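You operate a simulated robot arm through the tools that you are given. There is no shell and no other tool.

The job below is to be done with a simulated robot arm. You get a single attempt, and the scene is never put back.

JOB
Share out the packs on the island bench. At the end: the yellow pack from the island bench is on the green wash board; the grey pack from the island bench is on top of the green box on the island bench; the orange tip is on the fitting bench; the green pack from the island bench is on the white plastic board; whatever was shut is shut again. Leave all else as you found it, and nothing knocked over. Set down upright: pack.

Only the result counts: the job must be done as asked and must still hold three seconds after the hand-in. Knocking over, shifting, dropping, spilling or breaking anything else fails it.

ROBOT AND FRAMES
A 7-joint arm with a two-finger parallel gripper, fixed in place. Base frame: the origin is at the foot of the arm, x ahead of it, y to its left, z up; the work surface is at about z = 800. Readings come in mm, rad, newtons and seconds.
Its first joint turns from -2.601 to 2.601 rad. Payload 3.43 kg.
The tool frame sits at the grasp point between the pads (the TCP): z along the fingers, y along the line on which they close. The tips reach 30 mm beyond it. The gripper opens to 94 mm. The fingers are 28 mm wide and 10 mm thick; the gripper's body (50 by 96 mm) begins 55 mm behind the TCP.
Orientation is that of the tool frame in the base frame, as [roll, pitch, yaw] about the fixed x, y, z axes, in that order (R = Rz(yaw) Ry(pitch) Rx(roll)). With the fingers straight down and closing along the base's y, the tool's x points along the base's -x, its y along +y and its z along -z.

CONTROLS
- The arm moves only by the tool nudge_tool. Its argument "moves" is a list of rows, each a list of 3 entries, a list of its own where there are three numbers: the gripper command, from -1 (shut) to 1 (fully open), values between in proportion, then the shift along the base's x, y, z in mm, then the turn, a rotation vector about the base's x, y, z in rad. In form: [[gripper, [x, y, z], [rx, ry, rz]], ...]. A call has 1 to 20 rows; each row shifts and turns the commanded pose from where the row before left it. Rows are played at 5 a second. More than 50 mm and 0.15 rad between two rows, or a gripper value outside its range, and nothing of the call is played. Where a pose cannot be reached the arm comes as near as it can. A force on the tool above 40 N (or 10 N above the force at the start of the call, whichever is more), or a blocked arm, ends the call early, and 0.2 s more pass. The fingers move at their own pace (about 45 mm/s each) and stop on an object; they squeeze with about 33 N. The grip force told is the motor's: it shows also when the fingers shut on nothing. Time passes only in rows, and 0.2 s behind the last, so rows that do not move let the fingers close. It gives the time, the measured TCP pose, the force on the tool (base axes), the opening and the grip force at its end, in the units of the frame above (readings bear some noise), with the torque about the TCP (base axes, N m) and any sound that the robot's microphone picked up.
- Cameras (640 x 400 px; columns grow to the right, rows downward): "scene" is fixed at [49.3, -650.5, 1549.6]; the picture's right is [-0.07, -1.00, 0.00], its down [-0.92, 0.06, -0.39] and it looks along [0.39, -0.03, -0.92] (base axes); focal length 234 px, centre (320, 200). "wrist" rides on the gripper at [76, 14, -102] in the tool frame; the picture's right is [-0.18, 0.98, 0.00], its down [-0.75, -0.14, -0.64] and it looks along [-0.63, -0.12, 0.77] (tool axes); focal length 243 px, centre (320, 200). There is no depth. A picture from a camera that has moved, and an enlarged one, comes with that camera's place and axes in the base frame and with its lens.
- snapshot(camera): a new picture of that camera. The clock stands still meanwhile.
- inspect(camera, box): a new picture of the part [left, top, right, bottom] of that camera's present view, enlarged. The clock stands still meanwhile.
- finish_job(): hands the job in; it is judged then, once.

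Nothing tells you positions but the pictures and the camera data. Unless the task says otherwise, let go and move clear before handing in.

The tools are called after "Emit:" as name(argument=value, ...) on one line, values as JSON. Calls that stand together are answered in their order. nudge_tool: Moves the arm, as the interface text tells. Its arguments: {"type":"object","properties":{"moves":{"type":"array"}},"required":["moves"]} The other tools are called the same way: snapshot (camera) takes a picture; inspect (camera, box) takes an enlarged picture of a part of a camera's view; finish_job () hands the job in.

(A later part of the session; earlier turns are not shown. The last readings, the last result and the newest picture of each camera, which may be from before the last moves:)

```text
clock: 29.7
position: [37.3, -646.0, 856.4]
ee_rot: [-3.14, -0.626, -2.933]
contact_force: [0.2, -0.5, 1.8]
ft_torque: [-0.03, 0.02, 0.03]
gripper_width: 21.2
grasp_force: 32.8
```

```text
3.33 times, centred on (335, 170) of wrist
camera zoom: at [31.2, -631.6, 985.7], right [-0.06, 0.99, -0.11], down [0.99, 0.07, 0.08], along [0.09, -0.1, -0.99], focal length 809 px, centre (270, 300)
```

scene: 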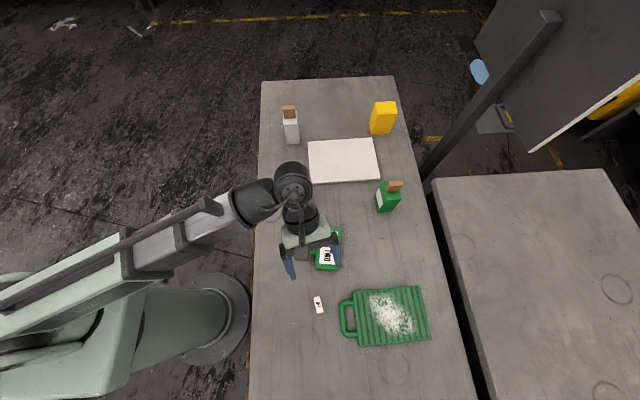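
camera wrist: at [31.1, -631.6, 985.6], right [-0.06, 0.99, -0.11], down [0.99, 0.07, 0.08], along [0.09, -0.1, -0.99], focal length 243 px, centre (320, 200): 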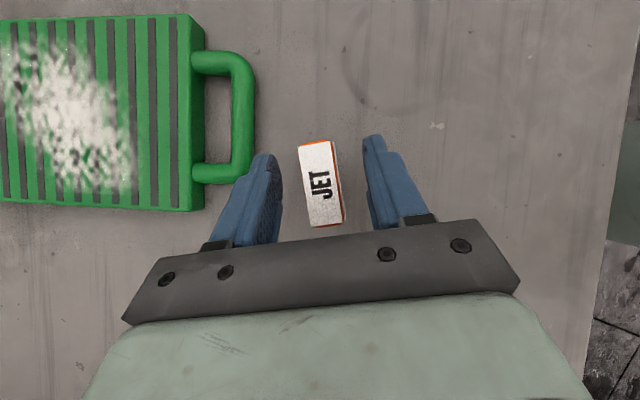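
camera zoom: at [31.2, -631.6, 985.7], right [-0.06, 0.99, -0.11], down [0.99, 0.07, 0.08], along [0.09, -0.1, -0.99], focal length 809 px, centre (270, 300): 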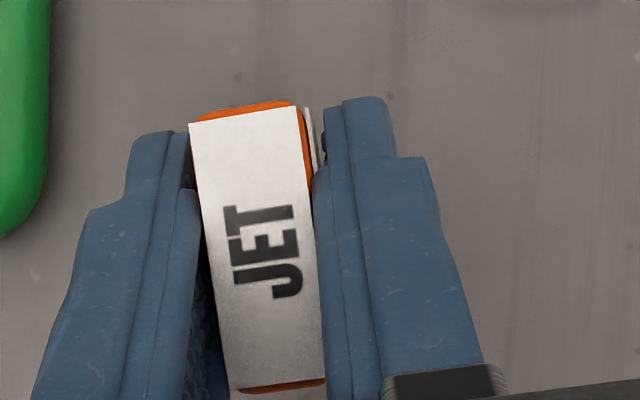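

Gripped at 21 mm. Lifting slowly straight up and checking it comes free and level.

Emit:
nudge_tool(moves=[[-1, [0, 0, 4], [0, 0, 0]], [-1, [0, 0, 8], [0, 0, 0]], [-1, [0, 0, 15], [0, 0, 0]], [-1, [0, 0, 20], [0, 0, 0]], [-1, [0, 0, 20], [0, 0, 0]], [-1, [0, 0, 20], [0, 0, 0]], [-1, [0, 0, 20], [0, 0, 0]]])

Emit:
snapshot(camera="wrist")

Emit:
inspect(camera="scene", box=[260, 240, 380, 340])

```text
clock: 31.3
position: [40.1, -646.3, 966.0]
ee_rot: [-3.138, -0.625, -2.932]
contact_force: [-0.1, 0.3, -0.6]
ft_torque: [0.0, 0.02, -0.02]
gripper_width: 21.2
grasp_force: 32.9
```

```text
taken
camera wrist: at [32.8, -631.2, 1093.1], right [-0.06, 0.99, -0.11], down [0.99, 0.07, 0.08], along [0.09, -0.1, -0.99], focal length 243 px, centre (320, 200)
```

wrist: 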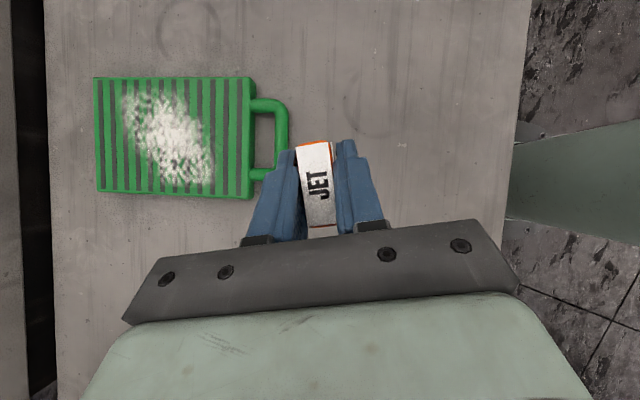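

```text
4.00 times, centred on (320, 290) of scene
camera zoom: at [49.3, -650.5, 1549.6], right [-0.07, -1.0, 0.0], down [-0.92, 0.06, -0.39], along [0.39, -0.03, -0.92], focal length 937 px, centre (320, -160)
```

zoom: 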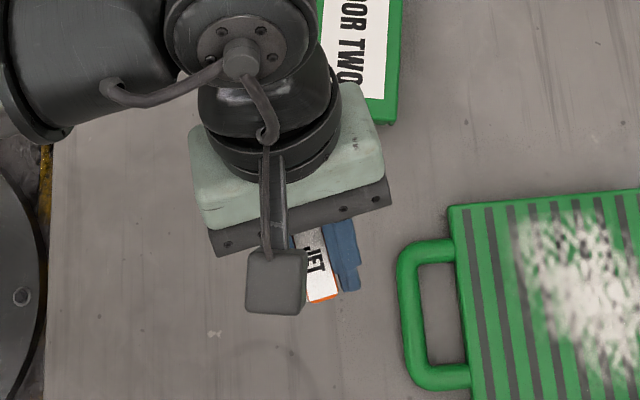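

The tip is held well. Next I'll carry it high over to the second bench, turning the tilt toward that bench on the way.

Emit:
nudge_tool(moves=[[-1, [2, -5, 15], [0, 0, 0.02]], [-1, [4, -15, 15], [0, 0, 0.05]], [-1, [4, -25, 10], [0, 0, 0.066]], [-1, [4, -27, 0], [0, 0, 0.066]], [-1, [4, -27, 0], [0, 0, 0.066]], [-1, [4, -27, 0], [0, 0, 0.066]], [-1, [4, -27, 0], [0, 0, 0.066]], [-1, [4, -27, 0], [0, 0, 0.066]], [-1, [4, -27, 0], [0, 0, 0.066]], [-1, [4, -27, 0], [0, 0, 0.066]], [-1, [4, -27, 0], [0, 0, 0.066]], [-1, [4, -27, 0], [0, 0, 0.066]], [-1, [4, -27, 0], [0, 0, 0.066]], [-1, [4, -27, 0], [0, 0, 0.066]], [-1, [4, -27, 0], [0, 0, 0.066]], [-1, [4, -27, 0], [0, 0, 0.066]], [-1, [4, -27, 0], [0, 0, 0.066]], [-1, [4, -27, -5], [0, 0, 0.066]], [-1, [4, -15, -5], [0, 0, 0.066]], [-1, [2, -5, -5], [0, 0, 0.03]]])

Emit:
snapshot(camera="wrist")

Emit:
snapshot(camera="scene")

```text
clock: 35.5
position: [113.3, -1115.8, 988.4]
ee_rot: [-3.14, -0.626, -1.708]
contact_force: [0.5, -1.0, 0.3]
ft_torque: [-0.01, 0.03, 0.03]
gripper_width: 20.9
grasp_force: 33.2
```

```text
taken
camera wrist: at [98.6, -1115.2, 1116.4], right [-0.95, 0.28, -0.11], down [0.27, 0.96, 0.08], along [0.13, 0.05, -0.99], focal length 243 px, centre (320, 200)
```

wrist: 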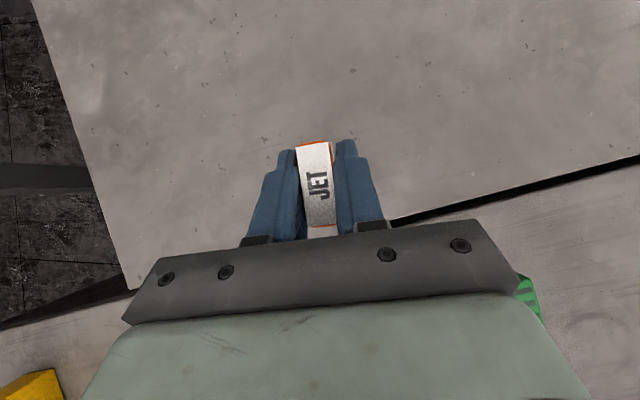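

```text
taken
```

scene: 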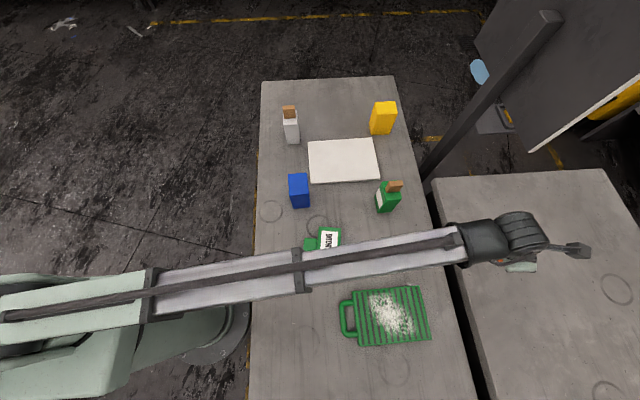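

I'm over the second bench, well inside its edge. Lowering in stages until the stem touches.

Emit:
nudge_tool(moves=[[-1, [0, -5, -10], [0, 0, 0]], [-1, [0, -5, -15], [0, 0, 0]], [-1, [0, -5, -15], [0, 0, 0]], [-1, [0, 0, -15], [0, 0, 0]], [-1, [0, 0, -10], [0, 0, 0]], [-1, [0, 0, -5], [0, 0, 0]], [-1, [0, 0, -2], [0, 0, 0]]])

Emit:
nudge_tool(moves=[[-1, [0, 0, -2], [0, 0, 0]], [-1, [0, 0, -1], [0, 0, 0]]])

Emit:
nudge_tool(moves=[[-1, [0, 0, -2], [0, 0, 0]], [-1, [0, 0, -1], [0, 0, 0]]])

```text
clock: 37.1
position: [113.8, -1129.9, 916.8]
ee_rot: [-3.141, -0.627, -1.71]
contact_force: [-0.3, -0.6, -1.4]
ft_torque: [0.0, 0.0, 0.0]
gripper_width: 21.4
grasp_force: 33.3
```

```text
clock: 37.7
position: [113.5, -1129.6, 914.7]
ee_rot: [-3.14, -0.626, -1.711]
contact_force: [0.4, -0.4, -0.1]
ft_torque: [0.0, -0.02, 0.01]
gripper_width: 21.2
grasp_force: 33.1
```

```text
clock: 38.3
position: [113.6, -1131.1, 911.2]
ee_rot: [-3.141, -0.626, -1.712]
contact_force: [0.4, -0.5, -1.3]
ft_torque: [0.0, -0.01, 0.01]
gripper_width: 21.4
grasp_force: 32.7
```

Emit:
inspect(camera="wrist", box=[220, 100, 420, 230])

Emit:
nudge_tool(moves=[[-1, [0, 0, -2], [0, 0, 0]], [-1, [0, 0, -2], [0, 0, 0]]])

Emit:
nudge_tool(moves=[[-1, [0, 0, -1.5], [0, 0, 0]], [-1, [0, 0, -1], [0, 0, 0]]])

```text
3.08 times, centred on (320, 165) of wrist
camera zoom: at [98.5, -1129.5, 1039.5], right [-0.95, 0.28, -0.11], down [0.28, 0.96, 0.08], along [0.13, 0.04, -0.99], focal length 746 px, centre (320, 308)
```

zoom: 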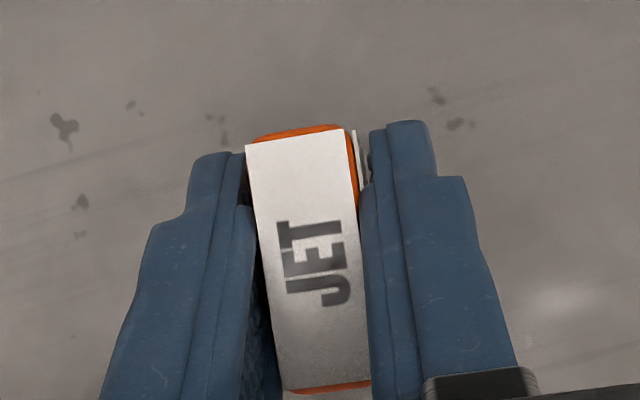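

```text
clock: 38.9
position: [114.2, -1129.4, 907.7]
ee_rot: [-3.139, -0.627, -1.712]
contact_force: [-0.9, 0.2, 0.6]
ft_torque: [0.02, 0.01, 0.0]
gripper_width: 21.4
grasp_force: 33.4
```

```text
clock: 39.5
position: [113.4, -1129.7, 907.9]
ee_rot: [-3.138, -0.631, -1.71]
contact_force: [-0.1, -0.4, 18.3]
ft_torque: [-0.06, -0.05, 0.0]
gripper_width: 21.2
grasp_force: 33.0
```

The stem has touched down with 18 N. I'll ease the pressure, then open the fingers.

Emit:
nudge_tool(moves=[[-1, [0, 0, 1.2], [0, 0, 0]], [-1, [0, 0, 0], [0, 0, 0]]])

```text
clock: 40.1
position: [114.0, -1131.0, 906.8]
ee_rot: [-3.139, -0.628, -1.711]
contact_force: [2.0, -3.2, 20.0]
ft_torque: [-0.27, -0.07, 0.0]
gripper_width: 21.1
grasp_force: 32.2
```

Emit:
nudge_tool(moves=[[-1, [0, 0, 0.8], [0, 0, 0]], [-1, [0, 0, 0], [0, 0, 0]]])

```text
clock: 40.7
position: [114.1, -1129.5, 906.8]
ee_rot: [-3.14, -0.625, -1.713]
contact_force: [2.3, -4.0, 19.9]
ft_torque: [-0.21, -0.1, -0.02]
gripper_width: 21.3
grasp_force: 33.1
```

Emit:
nudge_tool(moves=[[-1, [0, 0, 1.0], [0, 0, 0]], [-1, [0, 0, 0], [0, 0, 0]]])

```text
clock: 41.3
position: [114.4, -1129.3, 907.1]
ee_rot: [-3.141, -0.625, -1.71]
contact_force: [1.1, -2.2, 10.5]
ft_torque: [-0.13, -0.09, -0.02]
gripper_width: 21.4
grasp_force: 32.8
```

Emit:
nudge_tool(moves=[[-1, [0, 0, 0.8], [0, 0, 0]], [-1, [0, 0, 0], [0, 0, 0]]])

```text
clock: 41.9
position: [114.3, -1129.6, 906.8]
ee_rot: [-3.14, -0.625, -1.71]
contact_force: [1.3, 0.4, 3.9]
ft_torque: [0.04, -0.03, -0.01]
gripper_width: 21.1
grasp_force: 33.5
```

Contact is now light, so the tip is resting on the bench. Opening the fingers.

Emit:
nudge_tool(moves=[[-0.4, [0, 0, 0], [0, 0, 0]], [-0.2, [0, 0, 0], [0, 0, 0]], [0.0, [0, 0, 0], [0, 0, 0]], [0.1, [0, 0, 0], [0, 0, 0]], [0.1, [0, 0, 0], [0, 0, 0]]])

Emit:
snapshot(camera="wrist")

```text
clock: 43.1
position: [114.3, -1130.9, 907.8]
ee_rot: [-3.139, -0.627, -1.711]
contact_force: [0.2, -0.1, -0.5]
ft_torque: [-0.02, 0.01, -0.01]
gripper_width: 51.7
grasp_force: 0.0
```

```text
taken
camera wrist: at [97.7, -1129.3, 1035.9], right [-0.95, 0.28, -0.11], down [0.28, 0.96, 0.08], along [0.13, 0.05, -0.99], focal length 243 px, centre (320, 200)
```

wrist: 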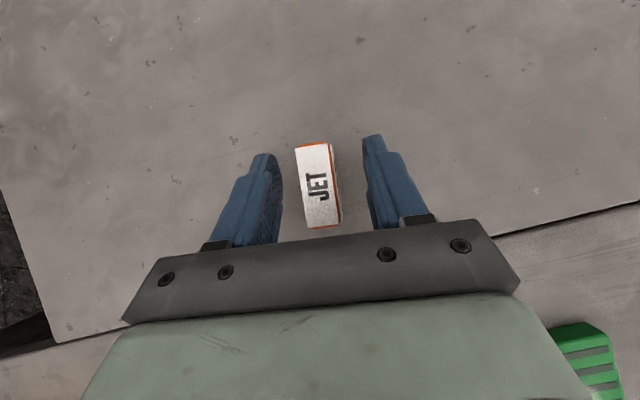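

The tip stands upright on the second bench. I'll back straight out along the approach direction.

Emit:
nudge_tool(moves=[[0.1, [1, 6, 8], [0, 0, 0]], [0.1, [1.6, 11.6, 16.2], [0, 0, 0]], [0.1, [1.6, 11.6, 16.2], [0, 0, 0]], [0.1, [1.6, 11.6, 16.2], [0, 0, 0]], [0.1, [1.6, 11.6, 16.2], [0, 0, 0]], [0.3, [1.6, 15, 16.2], [0, 0, 0]], [0.6, [1.6, 20, 10], [0, 0, 0]]])

Emit:
snapshot(camera="wrist")

Emit:
snapshot(camera="scene")

```text
clock: 44.7
position: [125.4, -1043.5, 1005.3]
ee_rot: [-3.14, -0.624, -1.713]
contact_force: [0.4, 0.3, -1.0]
ft_torque: [0.02, 0.01, -0.01]
gripper_width: 75.4
grasp_force: 0.1
```

```text
taken
camera wrist: at [109.5, -1042.9, 1133.8], right [-0.95, 0.28, -0.11], down [0.28, 0.96, 0.08], along [0.13, 0.05, -0.99], focal length 243 px, centre (320, 200)
```

wrist: 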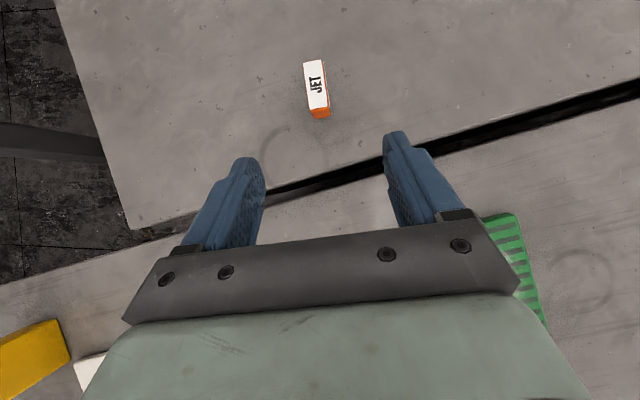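

```text
taken
```

scene: 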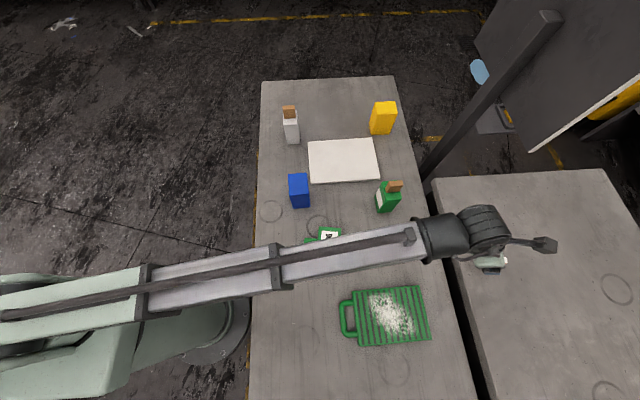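

The tip is done. Next I'll measure the four packs and boards with zoomed scene views.

Emit:
inspect(camera="scene", box=[355, 90, 419, 150])

Emit:
inspect(camera="scene", box=[358, 170, 422, 222])

Emit:
inspect(camera="scene", box=[262, 95, 326, 155])

Emit:
inspect(camera="scene", box=[295, 125, 395, 195])

```text
6.67 times, centred on (387, 120) of scene
camera zoom: at [49.3, -650.5, 1549.6], right [-0.07, -1.0, 0.0], down [-0.92, 0.06, -0.39], along [0.39, -0.03, -0.92], focal length 1562 px, centre (-127, 733)
```

zoom: 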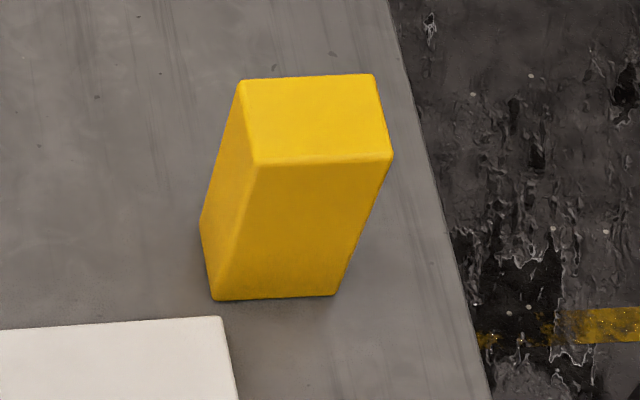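

```text
7.69 times, centred on (390, 196) of scene
camera zoom: at [49.3, -650.5, 1549.6], right [-0.07, -1.0, 0.0], down [-0.92, 0.06, -0.39], along [0.39, -0.03, -0.92], focal length 1803 px, centre (-218, 231)
```

zoom: 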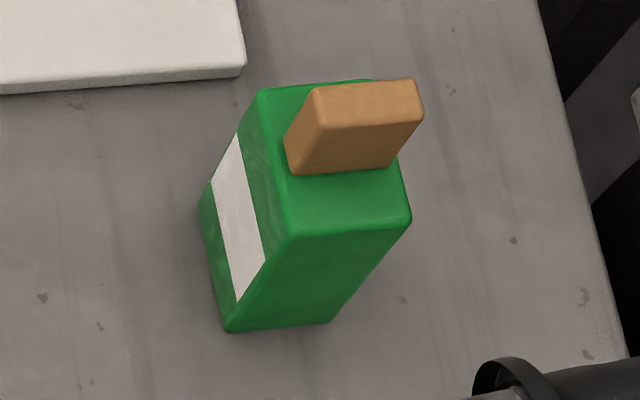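

```text
6.67 times, centred on (294, 125) of scene
camera zoom: at [49.3, -650.5, 1549.6], right [-0.07, -1.0, 0.0], down [-0.92, 0.06, -0.39], along [0.39, -0.03, -0.92], focal length 1562 px, centre (493, 700)
```

zoom: 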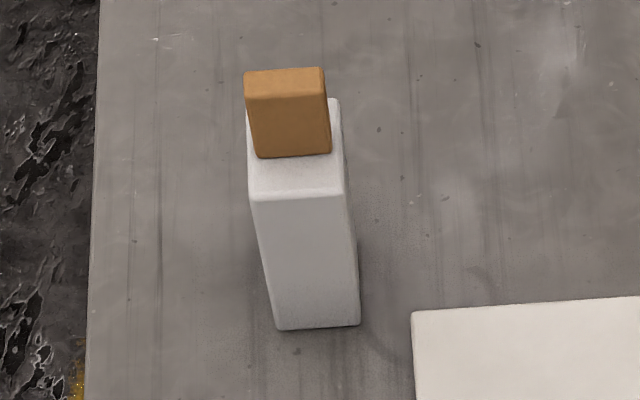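

```text
5.71 times, centred on (345, 160) of scene
camera zoom: at [49.3, -650.5, 1549.6], right [-0.07, -1.0, 0.0], down [-0.92, 0.06, -0.39], along [0.39, -0.03, -0.92], focal length 1339 px, centre (177, 429)
```

zoom: 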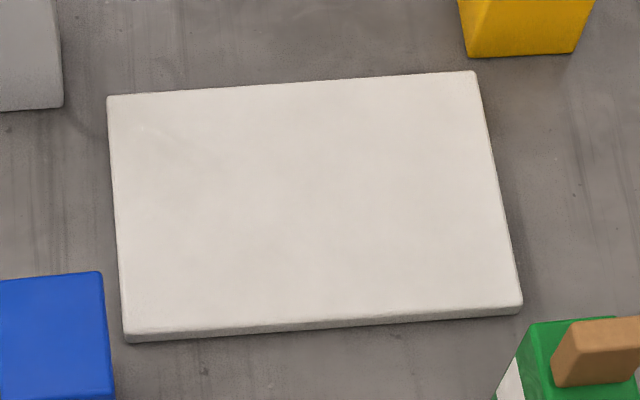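

The yellow pack is square to the bench, about 57 × 73 × 109 mm, centred near (658, −931). I'll cross over high and come down on its near side with the tool tilted toward −y.

Emit:
nudge_tool(moves=[[0.8, [5, 25, 15], [0, 0, 0]], [1, [8, 40, 18], [0, 0, 0]], [1, [20, 40, 18], [0, 0, 0.01]], [1, [28, 35, 12], [0, 0, 0.01]], [1, [30, 25, 0], [0, 0, 0.01]], [1, [30, 10, 0], [0, 0, 0.01]], [1, [30, 5, 0], [0, 0, 0.01]], [1, [30, 0, 0], [0, 0, 0.01]], [1, [30, 0, 0], [0, 0, 0.01]], [1, [30, 0, 0], [0, 0, 0.01]], [1, [30, 0, 0], [0, 0, 0.01]], [1, [30, 0, 0], [0, 0, 0.01]], [1, [30, 0, 0], [0, 0, 0.01]], [1, [30, 0, 0], [0, 0, 0.01]], [1, [30, 0, 0], [0, 0, 0.01]]])

Emit:
snapshot(camera="wrist")

Emit:
snapshot(camera="scene")

```text
clock: 47.9
position: [515.5, -863.2, 1070.5]
ee_rot: [-3.141, -0.627, -1.582]
contact_force: [-1.0, 0.1, 0.8]
ft_torque: [0.0, 0.03, 0.02]
gripper_width: 93.8
grasp_force: 0.1
```

```text
taken
camera wrist: at [500.0, -865.1, 1199.1], right [-0.98, 0.16, -0.11], down [0.15, 0.99, 0.08], along [0.12, 0.06, -0.99], focal length 243 px, centre (320, 200)
```

wrist: 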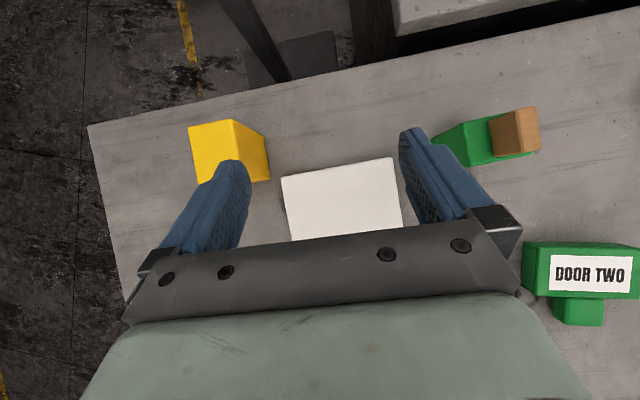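

```text
taken
```

scene: 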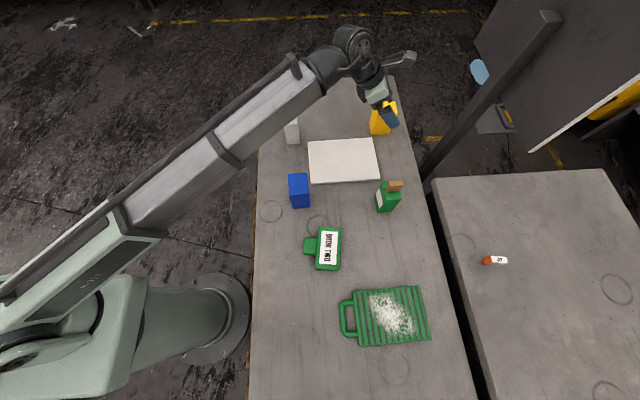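

The tip still stands on its bench. I'll go on toward the yellow pack with a little more tilt.

Emit:
nudge_tool(moves=[[1, [15, 1, -5], [0, 0, 0.005]], [1, [22, 1, -8], [-0.02, 0, 0.006]], [1, [22, 1, -8], [-0.02, 0, 0]], [1, [22, 1, -8], [-0.02, 0, 0]], [1, [22, 1, -8], [-0.02, 0, 0]], [1, [22, 0, -8], [-0.02, 0, 0]], [1, [17, 0, -10], [-0.025, 0, 0]], [1, [0, 0, -10], [0, 0, 0]]])

Emit:
snapshot(camera="wrist")

```text
clock: 49.7
position: [656.8, -856.0, 1006.0]
ee_rot: [-3.14, -0.753, -1.571]
contact_force: [0.6, 1.2, 0.1]
ft_torque: [-0.01, -0.01, 0.02]
gripper_width: 94.1
grasp_force: 0.2
```

```text
taken
camera wrist: at [641.5, -842.2, 1134.2], right [-0.98, 0.13, -0.13], down [0.14, 0.99, -0.05], along [0.12, -0.06, -0.99], focal length 243 px, centre (320, 200)
```

wrist: 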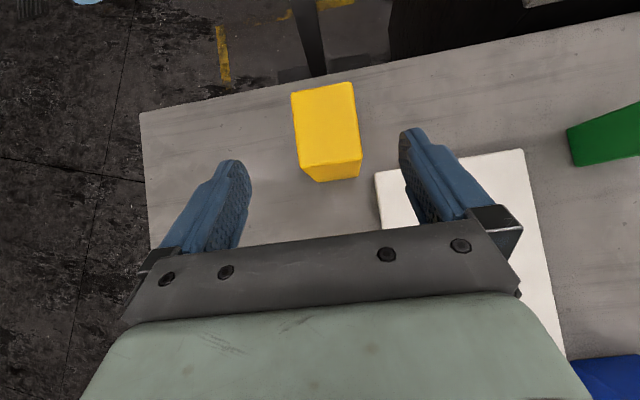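

Emit:
inspect(camera="wrist", box=[270, 65, 390, 195])

```text
3.08 times, centred on (330, 130) of wrist
camera zoom: at [641.5, -842.2, 1134.2], right [-0.98, 0.13, -0.13], down [0.14, 0.99, -0.05], along [0.12, -0.06, -0.99], focal length 746 px, centre (289, 415)
```

zoom: 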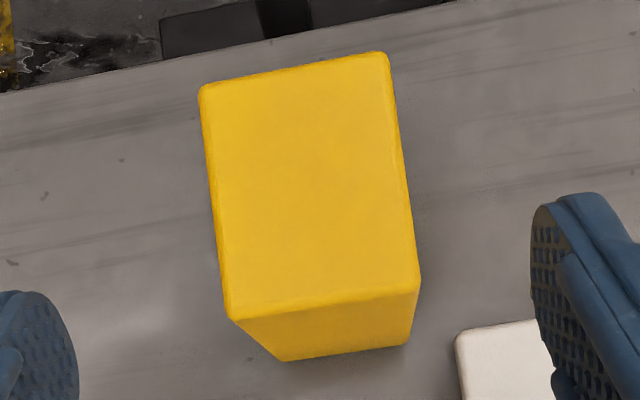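

The pack's centre is at about x 654, y −927. I'll descend to the approach line and slide in with the fingers on either side.

Emit:
nudge_tool(moves=[[1, [-1, 0, -12], [0, 0, 0]], [1, [-1, 0, -18], [0, 0, 0]], [1, [-0.8, -0.5, -18], [0, 0, 0]], [1, [0, -1, -16], [0, 0, 0]], [1, [0, -10, -11], [0, 0, 0]], [1, [0, -13, -14], [0, 0, 0]], [1, [0, -13, -14], [0, 0, 0]], [1, [0, 0, 0], [0, 0, 0]]])

Emit:
snapshot(camera="wrist")

Emit:
snapshot(camera="scene")

```text
clock: 51.5
position: [653.2, -894.5, 901.0]
ee_rot: [-3.14, -0.751, -1.57]
contact_force: [0.0, 0.2, 0.1]
ft_torque: [-0.02, 0.0, 0.01]
gripper_width: 93.7
grasp_force: 0.0
```

```text
taken
camera wrist: at [638.0, -879.9, 1028.9], right [-0.98, 0.13, -0.13], down [0.14, 0.99, -0.04], along [0.12, -0.06, -0.99], focal length 243 px, centre (320, 200)
```

wrist: 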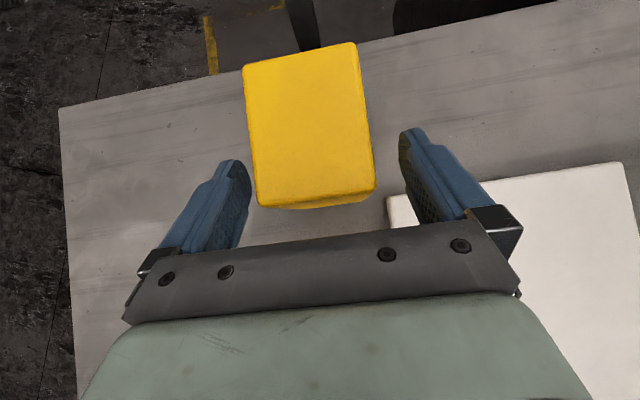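

```text
taken
```

scene: 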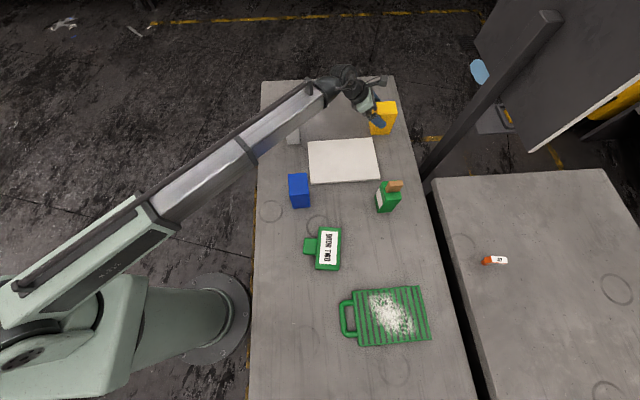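

Centred within a millimetre or two. I'll finish the approach and close.

Emit:
nudge_tool(moves=[[1, [0.7, -10, -10], [0, 0, 0]], [1, [0.6, -10, -10], [0, 0, 0]], [1, [0, -4.5, -5], [0, 0, 0]], [1, [0, 0, 0], [0, 0, 0]]])

Emit:
snapshot(camera="wrist")

```text
clock: 52.5
position: [656.1, -920.0, 876.1]
ee_rot: [-3.139, -0.75, -1.571]
contact_force: [-0.8, 0.9, -0.1]
ft_torque: [0.04, 0.0, 0.0]
gripper_width: 94.2
grasp_force: 0.0
```

```text
taken
camera wrist: at [640.2, -905.2, 1003.8], right [-0.98, 0.13, -0.13], down [0.14, 0.99, -0.04], along [0.12, -0.06, -0.99], focal length 243 px, centre (320, 200)
```

wrist: 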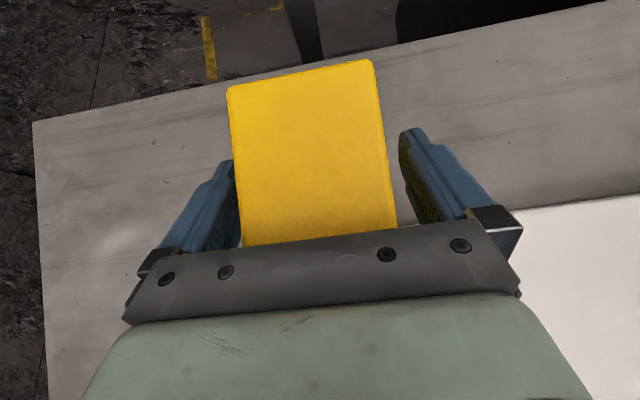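

Emit:
nudge_tool(moves=[[1, [-1.2, 0, 0], [0, 0, 0]], [0.6, [0, 0, 0], [0, 0, 0]], [0.2, [0, 0, 0], [0, 0, 0]], [-1, [0, 0, 0], [0, 0, 0]], [-1, [0, 0, 0], [0, 0, 0]], [-1, [0, 0, 0], [0, 0, 0]]])

Emit:
snapshot(camera="wrist")

```text
clock: 53.9
position: [655.9, -920.8, 875.9]
ee_rot: [-3.139, -0.751, -1.57]
contact_force: [0.3, 0.5, 1.2]
ft_torque: [0.03, 0.01, 0.0]
gripper_width: 64.0
grasp_force: 32.8
```

```text
taken
camera wrist: at [639.1, -905.1, 1004.6], right [-0.98, 0.13, -0.13], down [0.14, 0.99, -0.04], along [0.12, -0.06, -0.99], focal length 243 px, centre (320, 200)
```

wrist: 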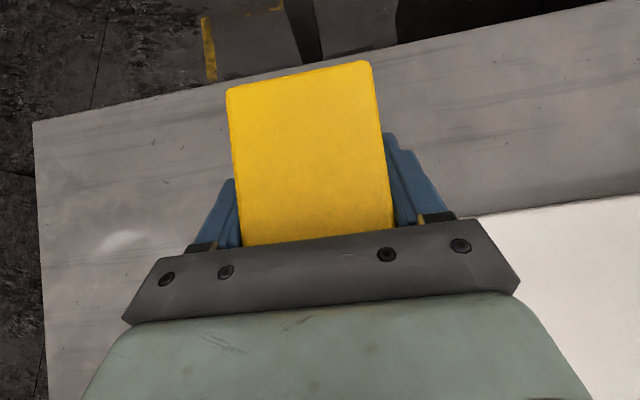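

Gripped with the width at 64 mm. Lifting slowly.

Emit:
nudge_tool(moves=[[-1, [0, 0, 4], [0, 0, 0]], [-1, [0, 0, 8], [0, 0, 0]], [-1, [0, 0, 12], [0, 0, 0]], [-1, [0, 0, 15], [0, 0, 0]], [-1, [0, 2, 15], [0, 0, 0]], [-1, [0, 5, 15], [0, 0, 0]]])

Emit:
snapshot(camera="wrist")

Emit:
inspect(camera="scene", box=[320, 50, 420, 150])

```text
clock: 55.3
position: [656.0, -913.0, 947.1]
ee_rot: [-3.14, -0.751, -1.571]
contact_force: [0.1, 1.3, -1.6]
ft_torque: [0.0, 0.03, 0.0]
gripper_width: 64.0
grasp_force: 32.6
```

```text
taken
camera wrist: at [638.7, -898.0, 1075.0], right [-0.98, 0.13, -0.13], down [0.14, 0.99, -0.04], along [0.12, -0.06, -0.99], focal length 243 px, centre (320, 200)
```

wrist: 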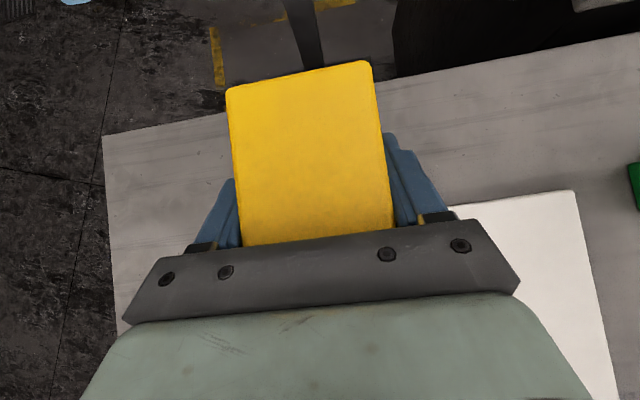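

```text
4.00 times, centred on (370, 100) of scene
camera zoom: at [49.3, -650.5, 1549.6], right [-0.07, -1.0, 0.0], down [-0.92, 0.06, -0.39], along [0.39, -0.03, -0.92], focal length 937 px, centre (120, 600)
```

zoom: 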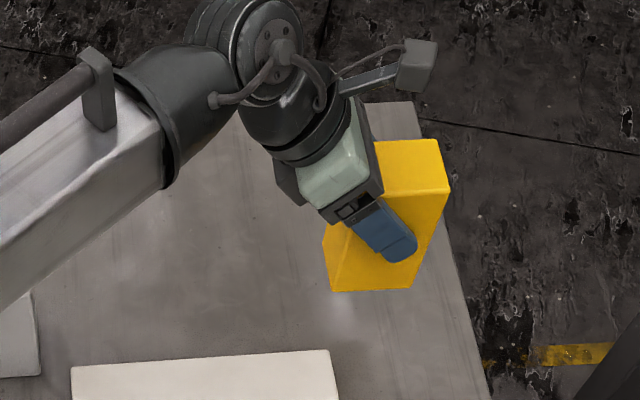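

The pack is held upright and level. I'll carry it high, inside of the green pack, toward the wash board.

Emit:
nudge_tool(moves=[[-1, [-5, 8, 8], [0, 0, -0.02]], [-1, [-14, 16, 14], [0, 0, -0.04]], [-1, [-18, 20, 16], [0, 0, -0.04]], [-1, [-18, 20, 16], [0, 0, -0.04]], [-1, [-20, 20, 16], [0, 0, -0.04]], [-1, [-21, 20, 13], [0, 0, -0.04]], [-1, [-25, 15, 10], [0, 0, -0.04]], [-1, [-28, 12, 0], [0, 0, -0.04]], [-1, [-28, 10, 0], [0, 0, -0.04]], [-1, [-28, 8, 0], [0, 0, -0.04]], [-1, [-28, 4, 0], [0, 0, -0.04]], [-1, [-28, 0, 0], [0, 0, -0.02]], [-1, [-28, 0, 0], [0, 0, 0]], [-1, [-28, 0, 0], [0, 0, 0]], [-1, [-28, 0, 0], [0, 0, 0]], [-1, [-28, 0, 0], [0, 0, 0]], [-1, [-20, 0, 0], [0, 0, 0]], [-1, [-10, 0, 0], [0, 0, 0]]])

Emit:
snapshot(camera="wrist")

Emit:
snapshot(camera="scene")

```text
clock: 59.1
position: [252.9, -760.0, 1040.4]
ee_rot: [-3.141, -0.75, -2.009]
contact_force: [-0.2, -0.2, -0.8]
ft_torque: [0.0, 0.01, -0.02]
gripper_width: 64.2
grasp_force: 33.3
```

```text
taken
camera wrist: at [243.8, -740.4, 1167.6], right [-0.83, 0.54, -0.13], down [0.55, 0.84, -0.04], along [0.08, -0.11, -0.99], focal length 243 px, centre (320, 200)
```

wrist: 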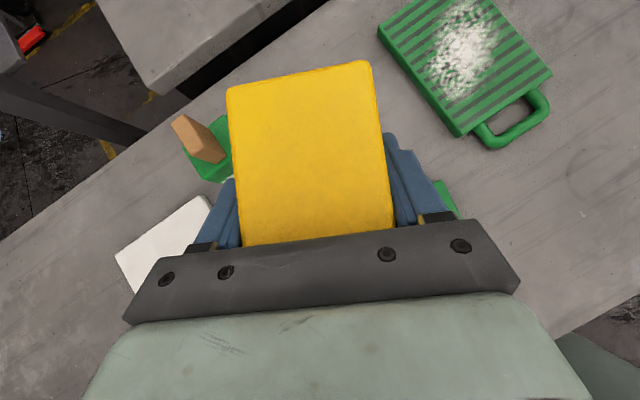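

```text
taken
```

scene: 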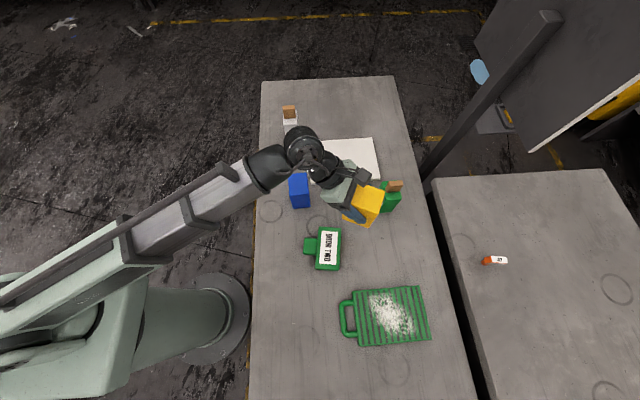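

Good clearance from the green pack. Continuing to the wash board.

Emit:
nudge_tool(moves=[[-1, [-12, -2, 0], [0, 0, 0]], [-1, [-24, -6, 0], [0, 0, 0]], [-1, [-26, -8, 0], [0, 0, 0]], [-1, [-26, -8, 0], [0, 0, 0]], [-1, [-26, -8, 0], [0, 0, 0]], [-1, [-26, -8, 0], [0, 0, 0]], [-1, [-26, -8, 0], [0, 0, 0]], [-1, [-26, -8, 0], [0, 0, 0]], [-1, [-26, -8, 0], [0, 0, 0]], [-1, [-24, -8, -10], [0, 0, 0]], [-1, [-14, -4, -15], [0, 0, 0]], [-1, [0, 0, -15], [0, 0, 0]]])

Emit:
snapshot(camera="wrist")

Emit:
snapshot(camera="scene")

```text
clock: 61.7
position: [-5.9, -833.8, 999.7]
ee_rot: [-3.139, -0.752, -2.009]
contact_force: [0.0, -0.5, -1.2]
ft_torque: [0.01, 0.02, 0.03]
gripper_width: 63.9
grasp_force: 32.9
```

```text
taken
camera wrist: at [-13.8, -815.2, 1125.7], right [-0.83, 0.54, -0.13], down [0.55, 0.84, -0.04], along [0.08, -0.11, -0.99], focal length 243 px, centre (320, 200)
```

wrist: 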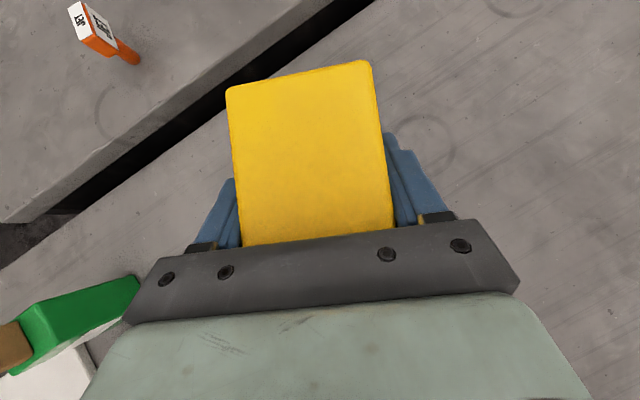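

```text
taken
```

scene: 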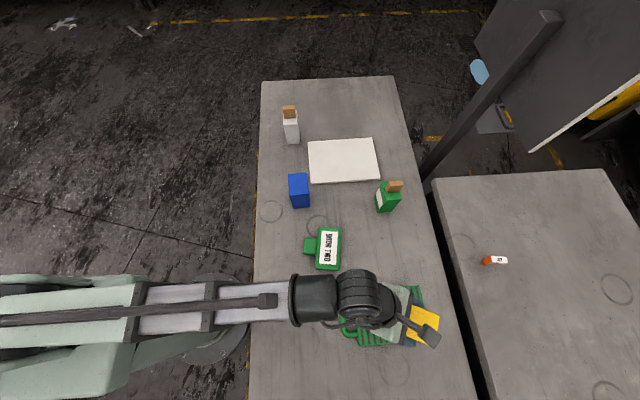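

Emit:
nudge_tool(moves=[[-1, [2, -2, -15], [0, 0, 0]], [-1, [2, -2, -20], [0, 0, 0]], [-1, [0, 0, -20], [0, 0, 0]], [-1, [0, 0, -20], [0, 0, 0]], [-1, [0, 0, -10], [0, 0, 0]], [-1, [0, 0, -4], [0, 0, 0]]])

Emit:
nudge_tool(moves=[[-1, [0, 0, -2], [0, 0, 0]], [-1, [0, 0, -1], [0, 0, 0]]])

Emit:
nudge_tool(moves=[[-1, [0, 0, -2], [0, 0, 0]], [-1, [0, 0, -1], [0, 0, 0]]])

```text
clock: 63.1
position: [-1.1, -840.5, 909.4]
ee_rot: [-3.139, -0.75, -2.011]
contact_force: [-0.2, 0.4, -0.7]
ft_torque: [-0.02, 0.01, 0.01]
gripper_width: 63.7
grasp_force: 33.0
```

```text
clock: 63.7
position: [-2.0, -839.6, 907.2]
ee_rot: [-3.139, -0.75, -2.011]
contact_force: [0.0, 0.5, -1.4]
ft_torque: [0.0, -0.02, -0.02]
gripper_width: 64.1
grasp_force: 32.8
```

```text
clock: 64.3
position: [-0.5, -839.5, 903.6]
ee_rot: [-3.14, -0.75, -2.012]
contact_force: [0.5, -0.4, -1.1]
ft_torque: [-0.01, 0.01, 0.01]
gripper_width: 64.0
grasp_force: 32.9
```

Emit:
nudge_tool(moves=[[-1, [0, 0, -2], [0, 0, 0]], [-1, [0, 0, -1], [0, 0, 0]]])

Emit:
nudge_tool(moves=[[-1, [0, 0, -1.5], [0, 0, 0]], [-1, [0, 0, -0.5], [0, 0, 0]]])

Emit:
nudge_tool(moves=[[-1, [0, 0, -1.5], [0, 0, 0]], [-1, [0, 0, -0.5], [0, 0, 0]]])

```text
clock: 64.9
position: [-0.2, -840.0, 901.2]
ee_rot: [-3.14, -0.753, -2.012]
contact_force: [0.7, 0.6, -1.1]
ft_torque: [0.01, -0.01, 0.02]
gripper_width: 64.0
grasp_force: 32.9
```

```text
clock: 65.5
position: [0.1, -839.9, 899.0]
ee_rot: [-3.141, -0.749, -2.012]
contact_force: [-0.2, -0.3, -1.4]
ft_torque: [0.02, 0.03, 0.01]
gripper_width: 64.1
grasp_force: 33.3
```

```text
clock: 66.1
position: [-1.3, -840.3, 897.4]
ee_rot: [-3.139, -0.751, -2.011]
contact_force: [-1.1, 0.4, -1.4]
ft_torque: [0.04, 0.01, 0.02]
gripper_width: 64.2
grasp_force: 32.8
```

Emit:
nudge_tool(moves=[[-1, [0, 0, -1.5], [0, 0, 0]], [-1, [0, 0, -0.5], [0, 0, 0]]])

Emit:
nudge_tool(moves=[[-1, [0, 0, -1], [0, 0, 0]], [-1, [0, 0, -0.5], [0, 0, 0]]])

Emit:
nudge_tool(moves=[[-1, [0, 0, -1], [0, 0, 0]], [-1, [0, 0, -0.5], [0, 0, 0]]])

```text
clock: 66.7
position: [0.1, -840.5, 897.9]
ee_rot: [3.141, -0.755, -2.009]
contact_force: [1.7, 1.4, 18.8]
ft_torque: [0.8, -0.13, -0.04]
gripper_width: 64.1
grasp_force: 32.7
```

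```text
clock: 67.3
position: [-0.7, -839.0, 895.2]
ee_rot: [-3.137, -0.756, -2.009]
contact_force: [-1.7, -4.6, 31.0]
ft_torque: [0.34, -0.01, -0.01]
gripper_width: 64.4
grasp_force: 33.0
```

```text
clock: 67.9
position: [-0.7, -839.6, 893.6]
ee_rot: [-3.138, -0.752, -2.011]
contact_force: [-0.8, -2.2, 31.0]
ft_torque: [0.41, -0.06, -0.05]
gripper_width: 64.1
grasp_force: 33.0
```

It has touched down on the board. I'll ease the pressure off before opening.

Emit:
nudge_tool(moves=[[-1, [0, 0, 0.8], [0, 0, 0]], [-1, [0, 0, 0.7], [0, 0, 0]]])

```text
clock: 68.5
position: [-0.0, -839.2, 893.9]
ee_rot: [-3.139, -0.751, -2.01]
contact_force: [0.0, -0.7, 16.3]
ft_torque: [-0.48, 0.25, 0.08]
gripper_width: 64.1
grasp_force: 32.8
```

Emit:
nudge_tool(moves=[[-1, [0, 0, 0.6], [0, 0, 0]], [-1, [0, 0, 0.4], [0, 0, 0]]])

```text
clock: 69.1
position: [-0.2, -838.8, 893.5]
ee_rot: [3.141, -0.748, -2.011]
contact_force: [0.5, -0.2, 1.6]
ft_torque: [-0.13, 0.05, 0.01]
gripper_width: 63.9
grasp_force: 33.2
```

Emit:
nudge_tool(moves=[[0.4, [0, 0, 0], [0, 0, 0]], [0.6, [0, 0, 0], [0, 0, 0]], [0.9, [0, 0, 0], [0, 0, 0]], [0.9, [0, 0, 0], [0, 0, 0]]])

Emit:
snapshot(camera="wrist")

```text
clock: 70.1
position: [-0.4, -839.8, 894.6]
ee_rot: [-3.141, -0.751, -2.011]
contact_force: [0.5, 0.0, 0.4]
ft_torque: [0.03, -0.01, 0.0]
gripper_width: 89.1
grasp_force: 0.0
```

```text
taken
camera wrist: at [-8.6, -820.4, 1022.1], right [-0.83, 0.54, -0.13], down [0.55, 0.84, -0.04], along [0.08, -0.11, -0.99], focal length 243 px, centre (320, 200)
```

wrist: 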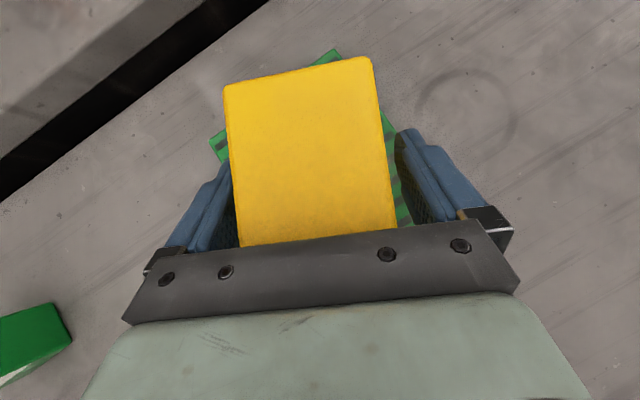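

Released. Backing out along the approach direction.

Emit:
nudge_tool(moves=[[0.9, [1.5, 3, 3.7], [0, 0, 0]], [0.9, [4.4, 9.3, 11], [0, 0, 0]], [0.9, [5.8, 12.3, 14.6], [0, 0, 0]], [0.9, [5.8, 12.3, 14.6], [0, 0, 0]], [0.9, [5.8, 12.3, 14.6], [0, 0, 0]], [0.9, [5.8, 12.3, 14.6], [0, 0, 0]], [0.9, [5.8, 12.3, 20], [0, 0, 0]], [0.9, [5.8, 12.3, 25], [0, 0, 0]]])

Emit:
snapshot(camera="wrist")

Emit:
snapshot(camera="scene")

```text
clock: 71.9
position: [39.4, -755.2, 1014.3]
ee_rot: [-3.14, -0.751, -2.009]
contact_force: [-0.1, -0.7, -0.4]
ft_torque: [-0.01, 0.04, -0.02]
gripper_width: 89.4
grasp_force: 0.1
```

```text
taken
camera wrist: at [31.0, -734.6, 1140.7], right [-0.83, 0.54, -0.13], down [0.55, 0.84, -0.04], along [0.08, -0.11, -0.99], focal length 243 px, centre (320, 200)
```

wrist: 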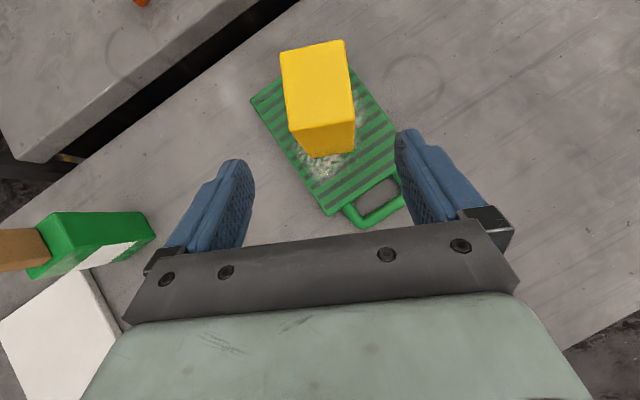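

```text
taken
```

scene: 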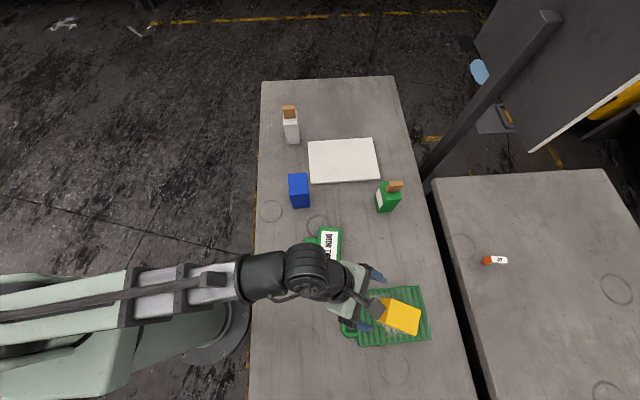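

The yellow pack stands on the wash board. Now the green pack: about 64 × 46 mm, square to the bench, centred near (339, −892), top at about 906 with a cap to about 947. I'll level the tool and turn it so the fingers close along y.

Emit:
nudge_tool(moves=[[0.9, [5, 5, 3], [0.04, -0.0187, 0]], [0.9, [15, 5, 3], [0.085, -0.0397, 0]], [0.9, [15, 5, 3], [0.085, -0.0397, 0]], [0.9, [15, 5, 3], [0.085, -0.0397, 0]], [0.9, [15, 0, 3], [0.085, -0.0397, 0]], [0.9, [15, 0, 0], [0.085, -0.0397, 0]], [0.9, [15, 0, 0], [0.085, -0.0397, 0]], [0.9, [15, 0, 0], [0.085, -0.0397, 0]], [0.9, [15, 0, 0], [0.046, -0.0215, 0]], [0.9, [10, 0, 0], [0, 0, -0.06]], [0.9, [10, 0, 0], [0, 0, -0.09]], [0.9, [10, 0, 0], [0, 0, -0.09]], [0.9, [10, 0, 0], [0, 0, -0.09]], [0.9, [10, 0, 0], [0, 0, -0.09]], [0.9, [10, 0, 0], [0, 0, -0.09]], [0.9, [10, 0, 0], [0, 0, -0.09]], [0.9, [10, 0, 0], [0, 0, -0.09]]])

Emit:
snapshot(camera="wrist")

```text
clock: 75.5
position: [244.9, -732.3, 1028.4]
ee_rot: [-3.141, 0.001, -2.701]
contact_force: [-0.5, 0.1, 0.2]
ft_torque: [0.01, 0.02, 0.01]
gripper_width: 88.9
grasp_force: 0.1
```

```text
taken
camera wrist: at [169.1, -751.8, 1131.0], right [-0.25, 0.97, 0.0], down [0.74, 0.19, 0.64], along [0.62, 0.16, -0.77], focal length 243 px, centre (320, 200)
```

wrist: 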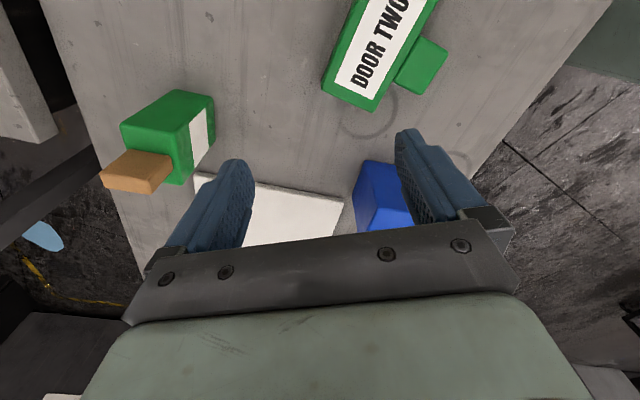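

Emit:
nudge_tool(moves=[[1, [5, -20, 2], [0, 0, -0.073]], [1, [5, -28, 2], [0, 0, -0.073]], [1, [5, -28, 2], [0, 0, -0.073]], [1, [5, -28, 2], [0, 0, -0.073]], [1, [5, -28, 2], [0, 0, -0.073]], [1, [5, -28, 2], [0, 0, -0.075]]])

Emit:
snapshot(camera="wrist")

Emit:
inspect(camera="scene", box=[340, 150, 440, 230])

```text
clock: 76.9
position: [273.5, -894.0, 1041.5]
ee_rot: [3.141, -0.001, -3.14]
contact_force: [-0.4, -0.2, -0.3]
ft_torque: [0.0, 0.03, 0.0]
gripper_width: 93.7
grasp_force: 0.2
```

```text
taken
camera wrist: at [197.1, -878.6, 1143.8], right [0.18, 0.98, 0.0], down [0.75, -0.14, 0.64], along [0.63, -0.12, -0.77], focal length 243 px, centre (320, 200)
```

wrist: 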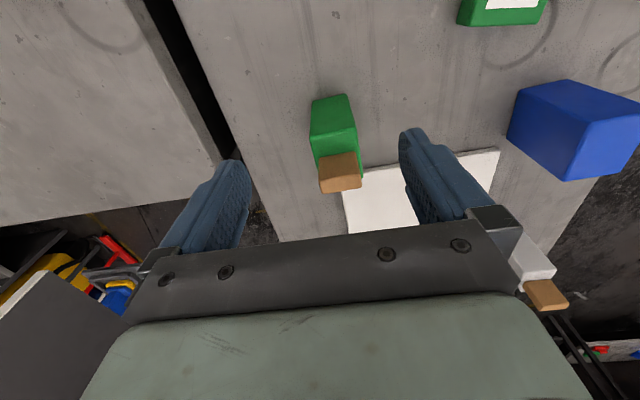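

```text
5.00 times, centred on (390, 190) of scene
camera zoom: at [49.3, -650.5, 1549.6], right [-0.07, -1.0, 0.0], down [-0.92, 0.06, -0.39], along [0.39, -0.03, -0.92], focal length 1172 px, centre (-30, 250)
```

zoom: 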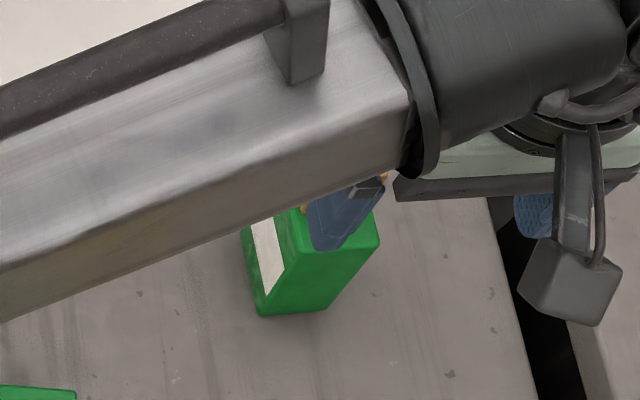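

Emit:
inspect(camera="wrist", box=[280, 80, 400, 205])

```text
3.20 times, centred on (340, 142) of wrist
camera zoom: at [197.1, -878.6, 1143.8], right [0.18, 0.98, 0.0], down [0.75, -0.14, 0.64], along [0.63, -0.12, -0.77], focal length 776 px, centre (256, 384)
```

zoom: 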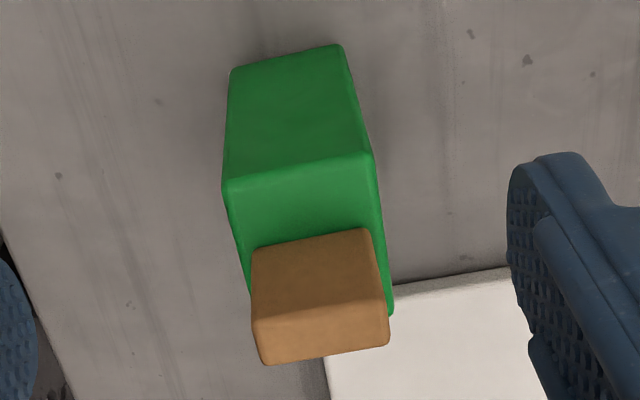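

The wrist view puts the green pack's centre at about (337, −886), turned about 2.5°. I'll move above it and start down.

Emit:
nudge_tool(moves=[[1, [12, 1.5, 0], [0, 0, 0.02]], [1, [18, 2.5, 0], [0, 0, 0.024]], [1, [18, 2.5, 0], [0, 0, 0]], [1, [15.5, 1.5, 0], [0, 0, 0]], [1, [0, 0, -12], [0, 0, 0]], [1, [0, 0, -15], [0, 0, 0]], [1, [0, 0, -15], [0, 0, 0]], [1, [0, 0, -10], [0, 0, 0]], [1, [0, 0, 0], [0, 0, 0]]])

Emit:
snapshot(camera="wrist")

Emit:
snapshot(camera="scene")

```text
clock: 78.9
position: [338.7, -886.0, 987.1]
ee_rot: [-3.142, 0.001, -3.094]
contact_force: [0.1, 0.1, 0.3]
ft_torque: [0.0, 0.0, 0.02]
gripper_width: 93.9
grasp_force: 0.0
```

```text
taken
camera wrist: at [260.1, -874.5, 1091.0], right [0.14, 0.99, 0.0], down [0.76, -0.11, 0.64], along [0.64, -0.09, -0.77], focal length 243 px, centre (320, 200)
```

wrist: 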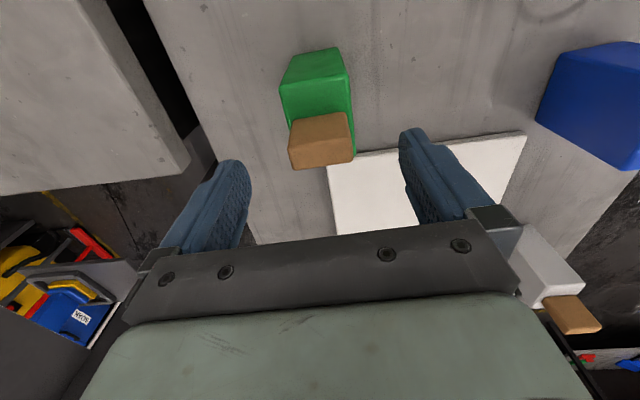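

```text
taken
```

scene: 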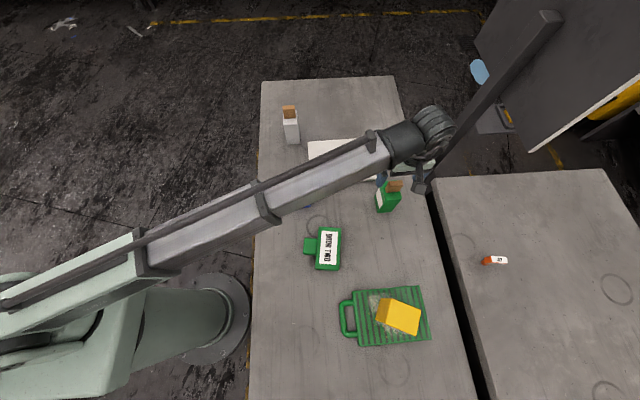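

Emit:
inspect(camera="wrist", box=[260, 35, 380, 180])

```text
2.76 times, centred on (320, 108) of wrist
camera zoom: at [260.1, -874.5, 1091.0], right [0.14, 0.99, 0.0], down [0.76, -0.11, 0.64], along [0.64, -0.09, -0.77], focal length 669 px, centre (320, 455)
```

zoom: 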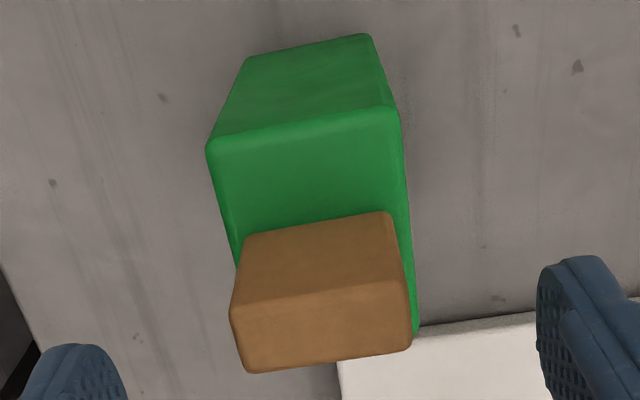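

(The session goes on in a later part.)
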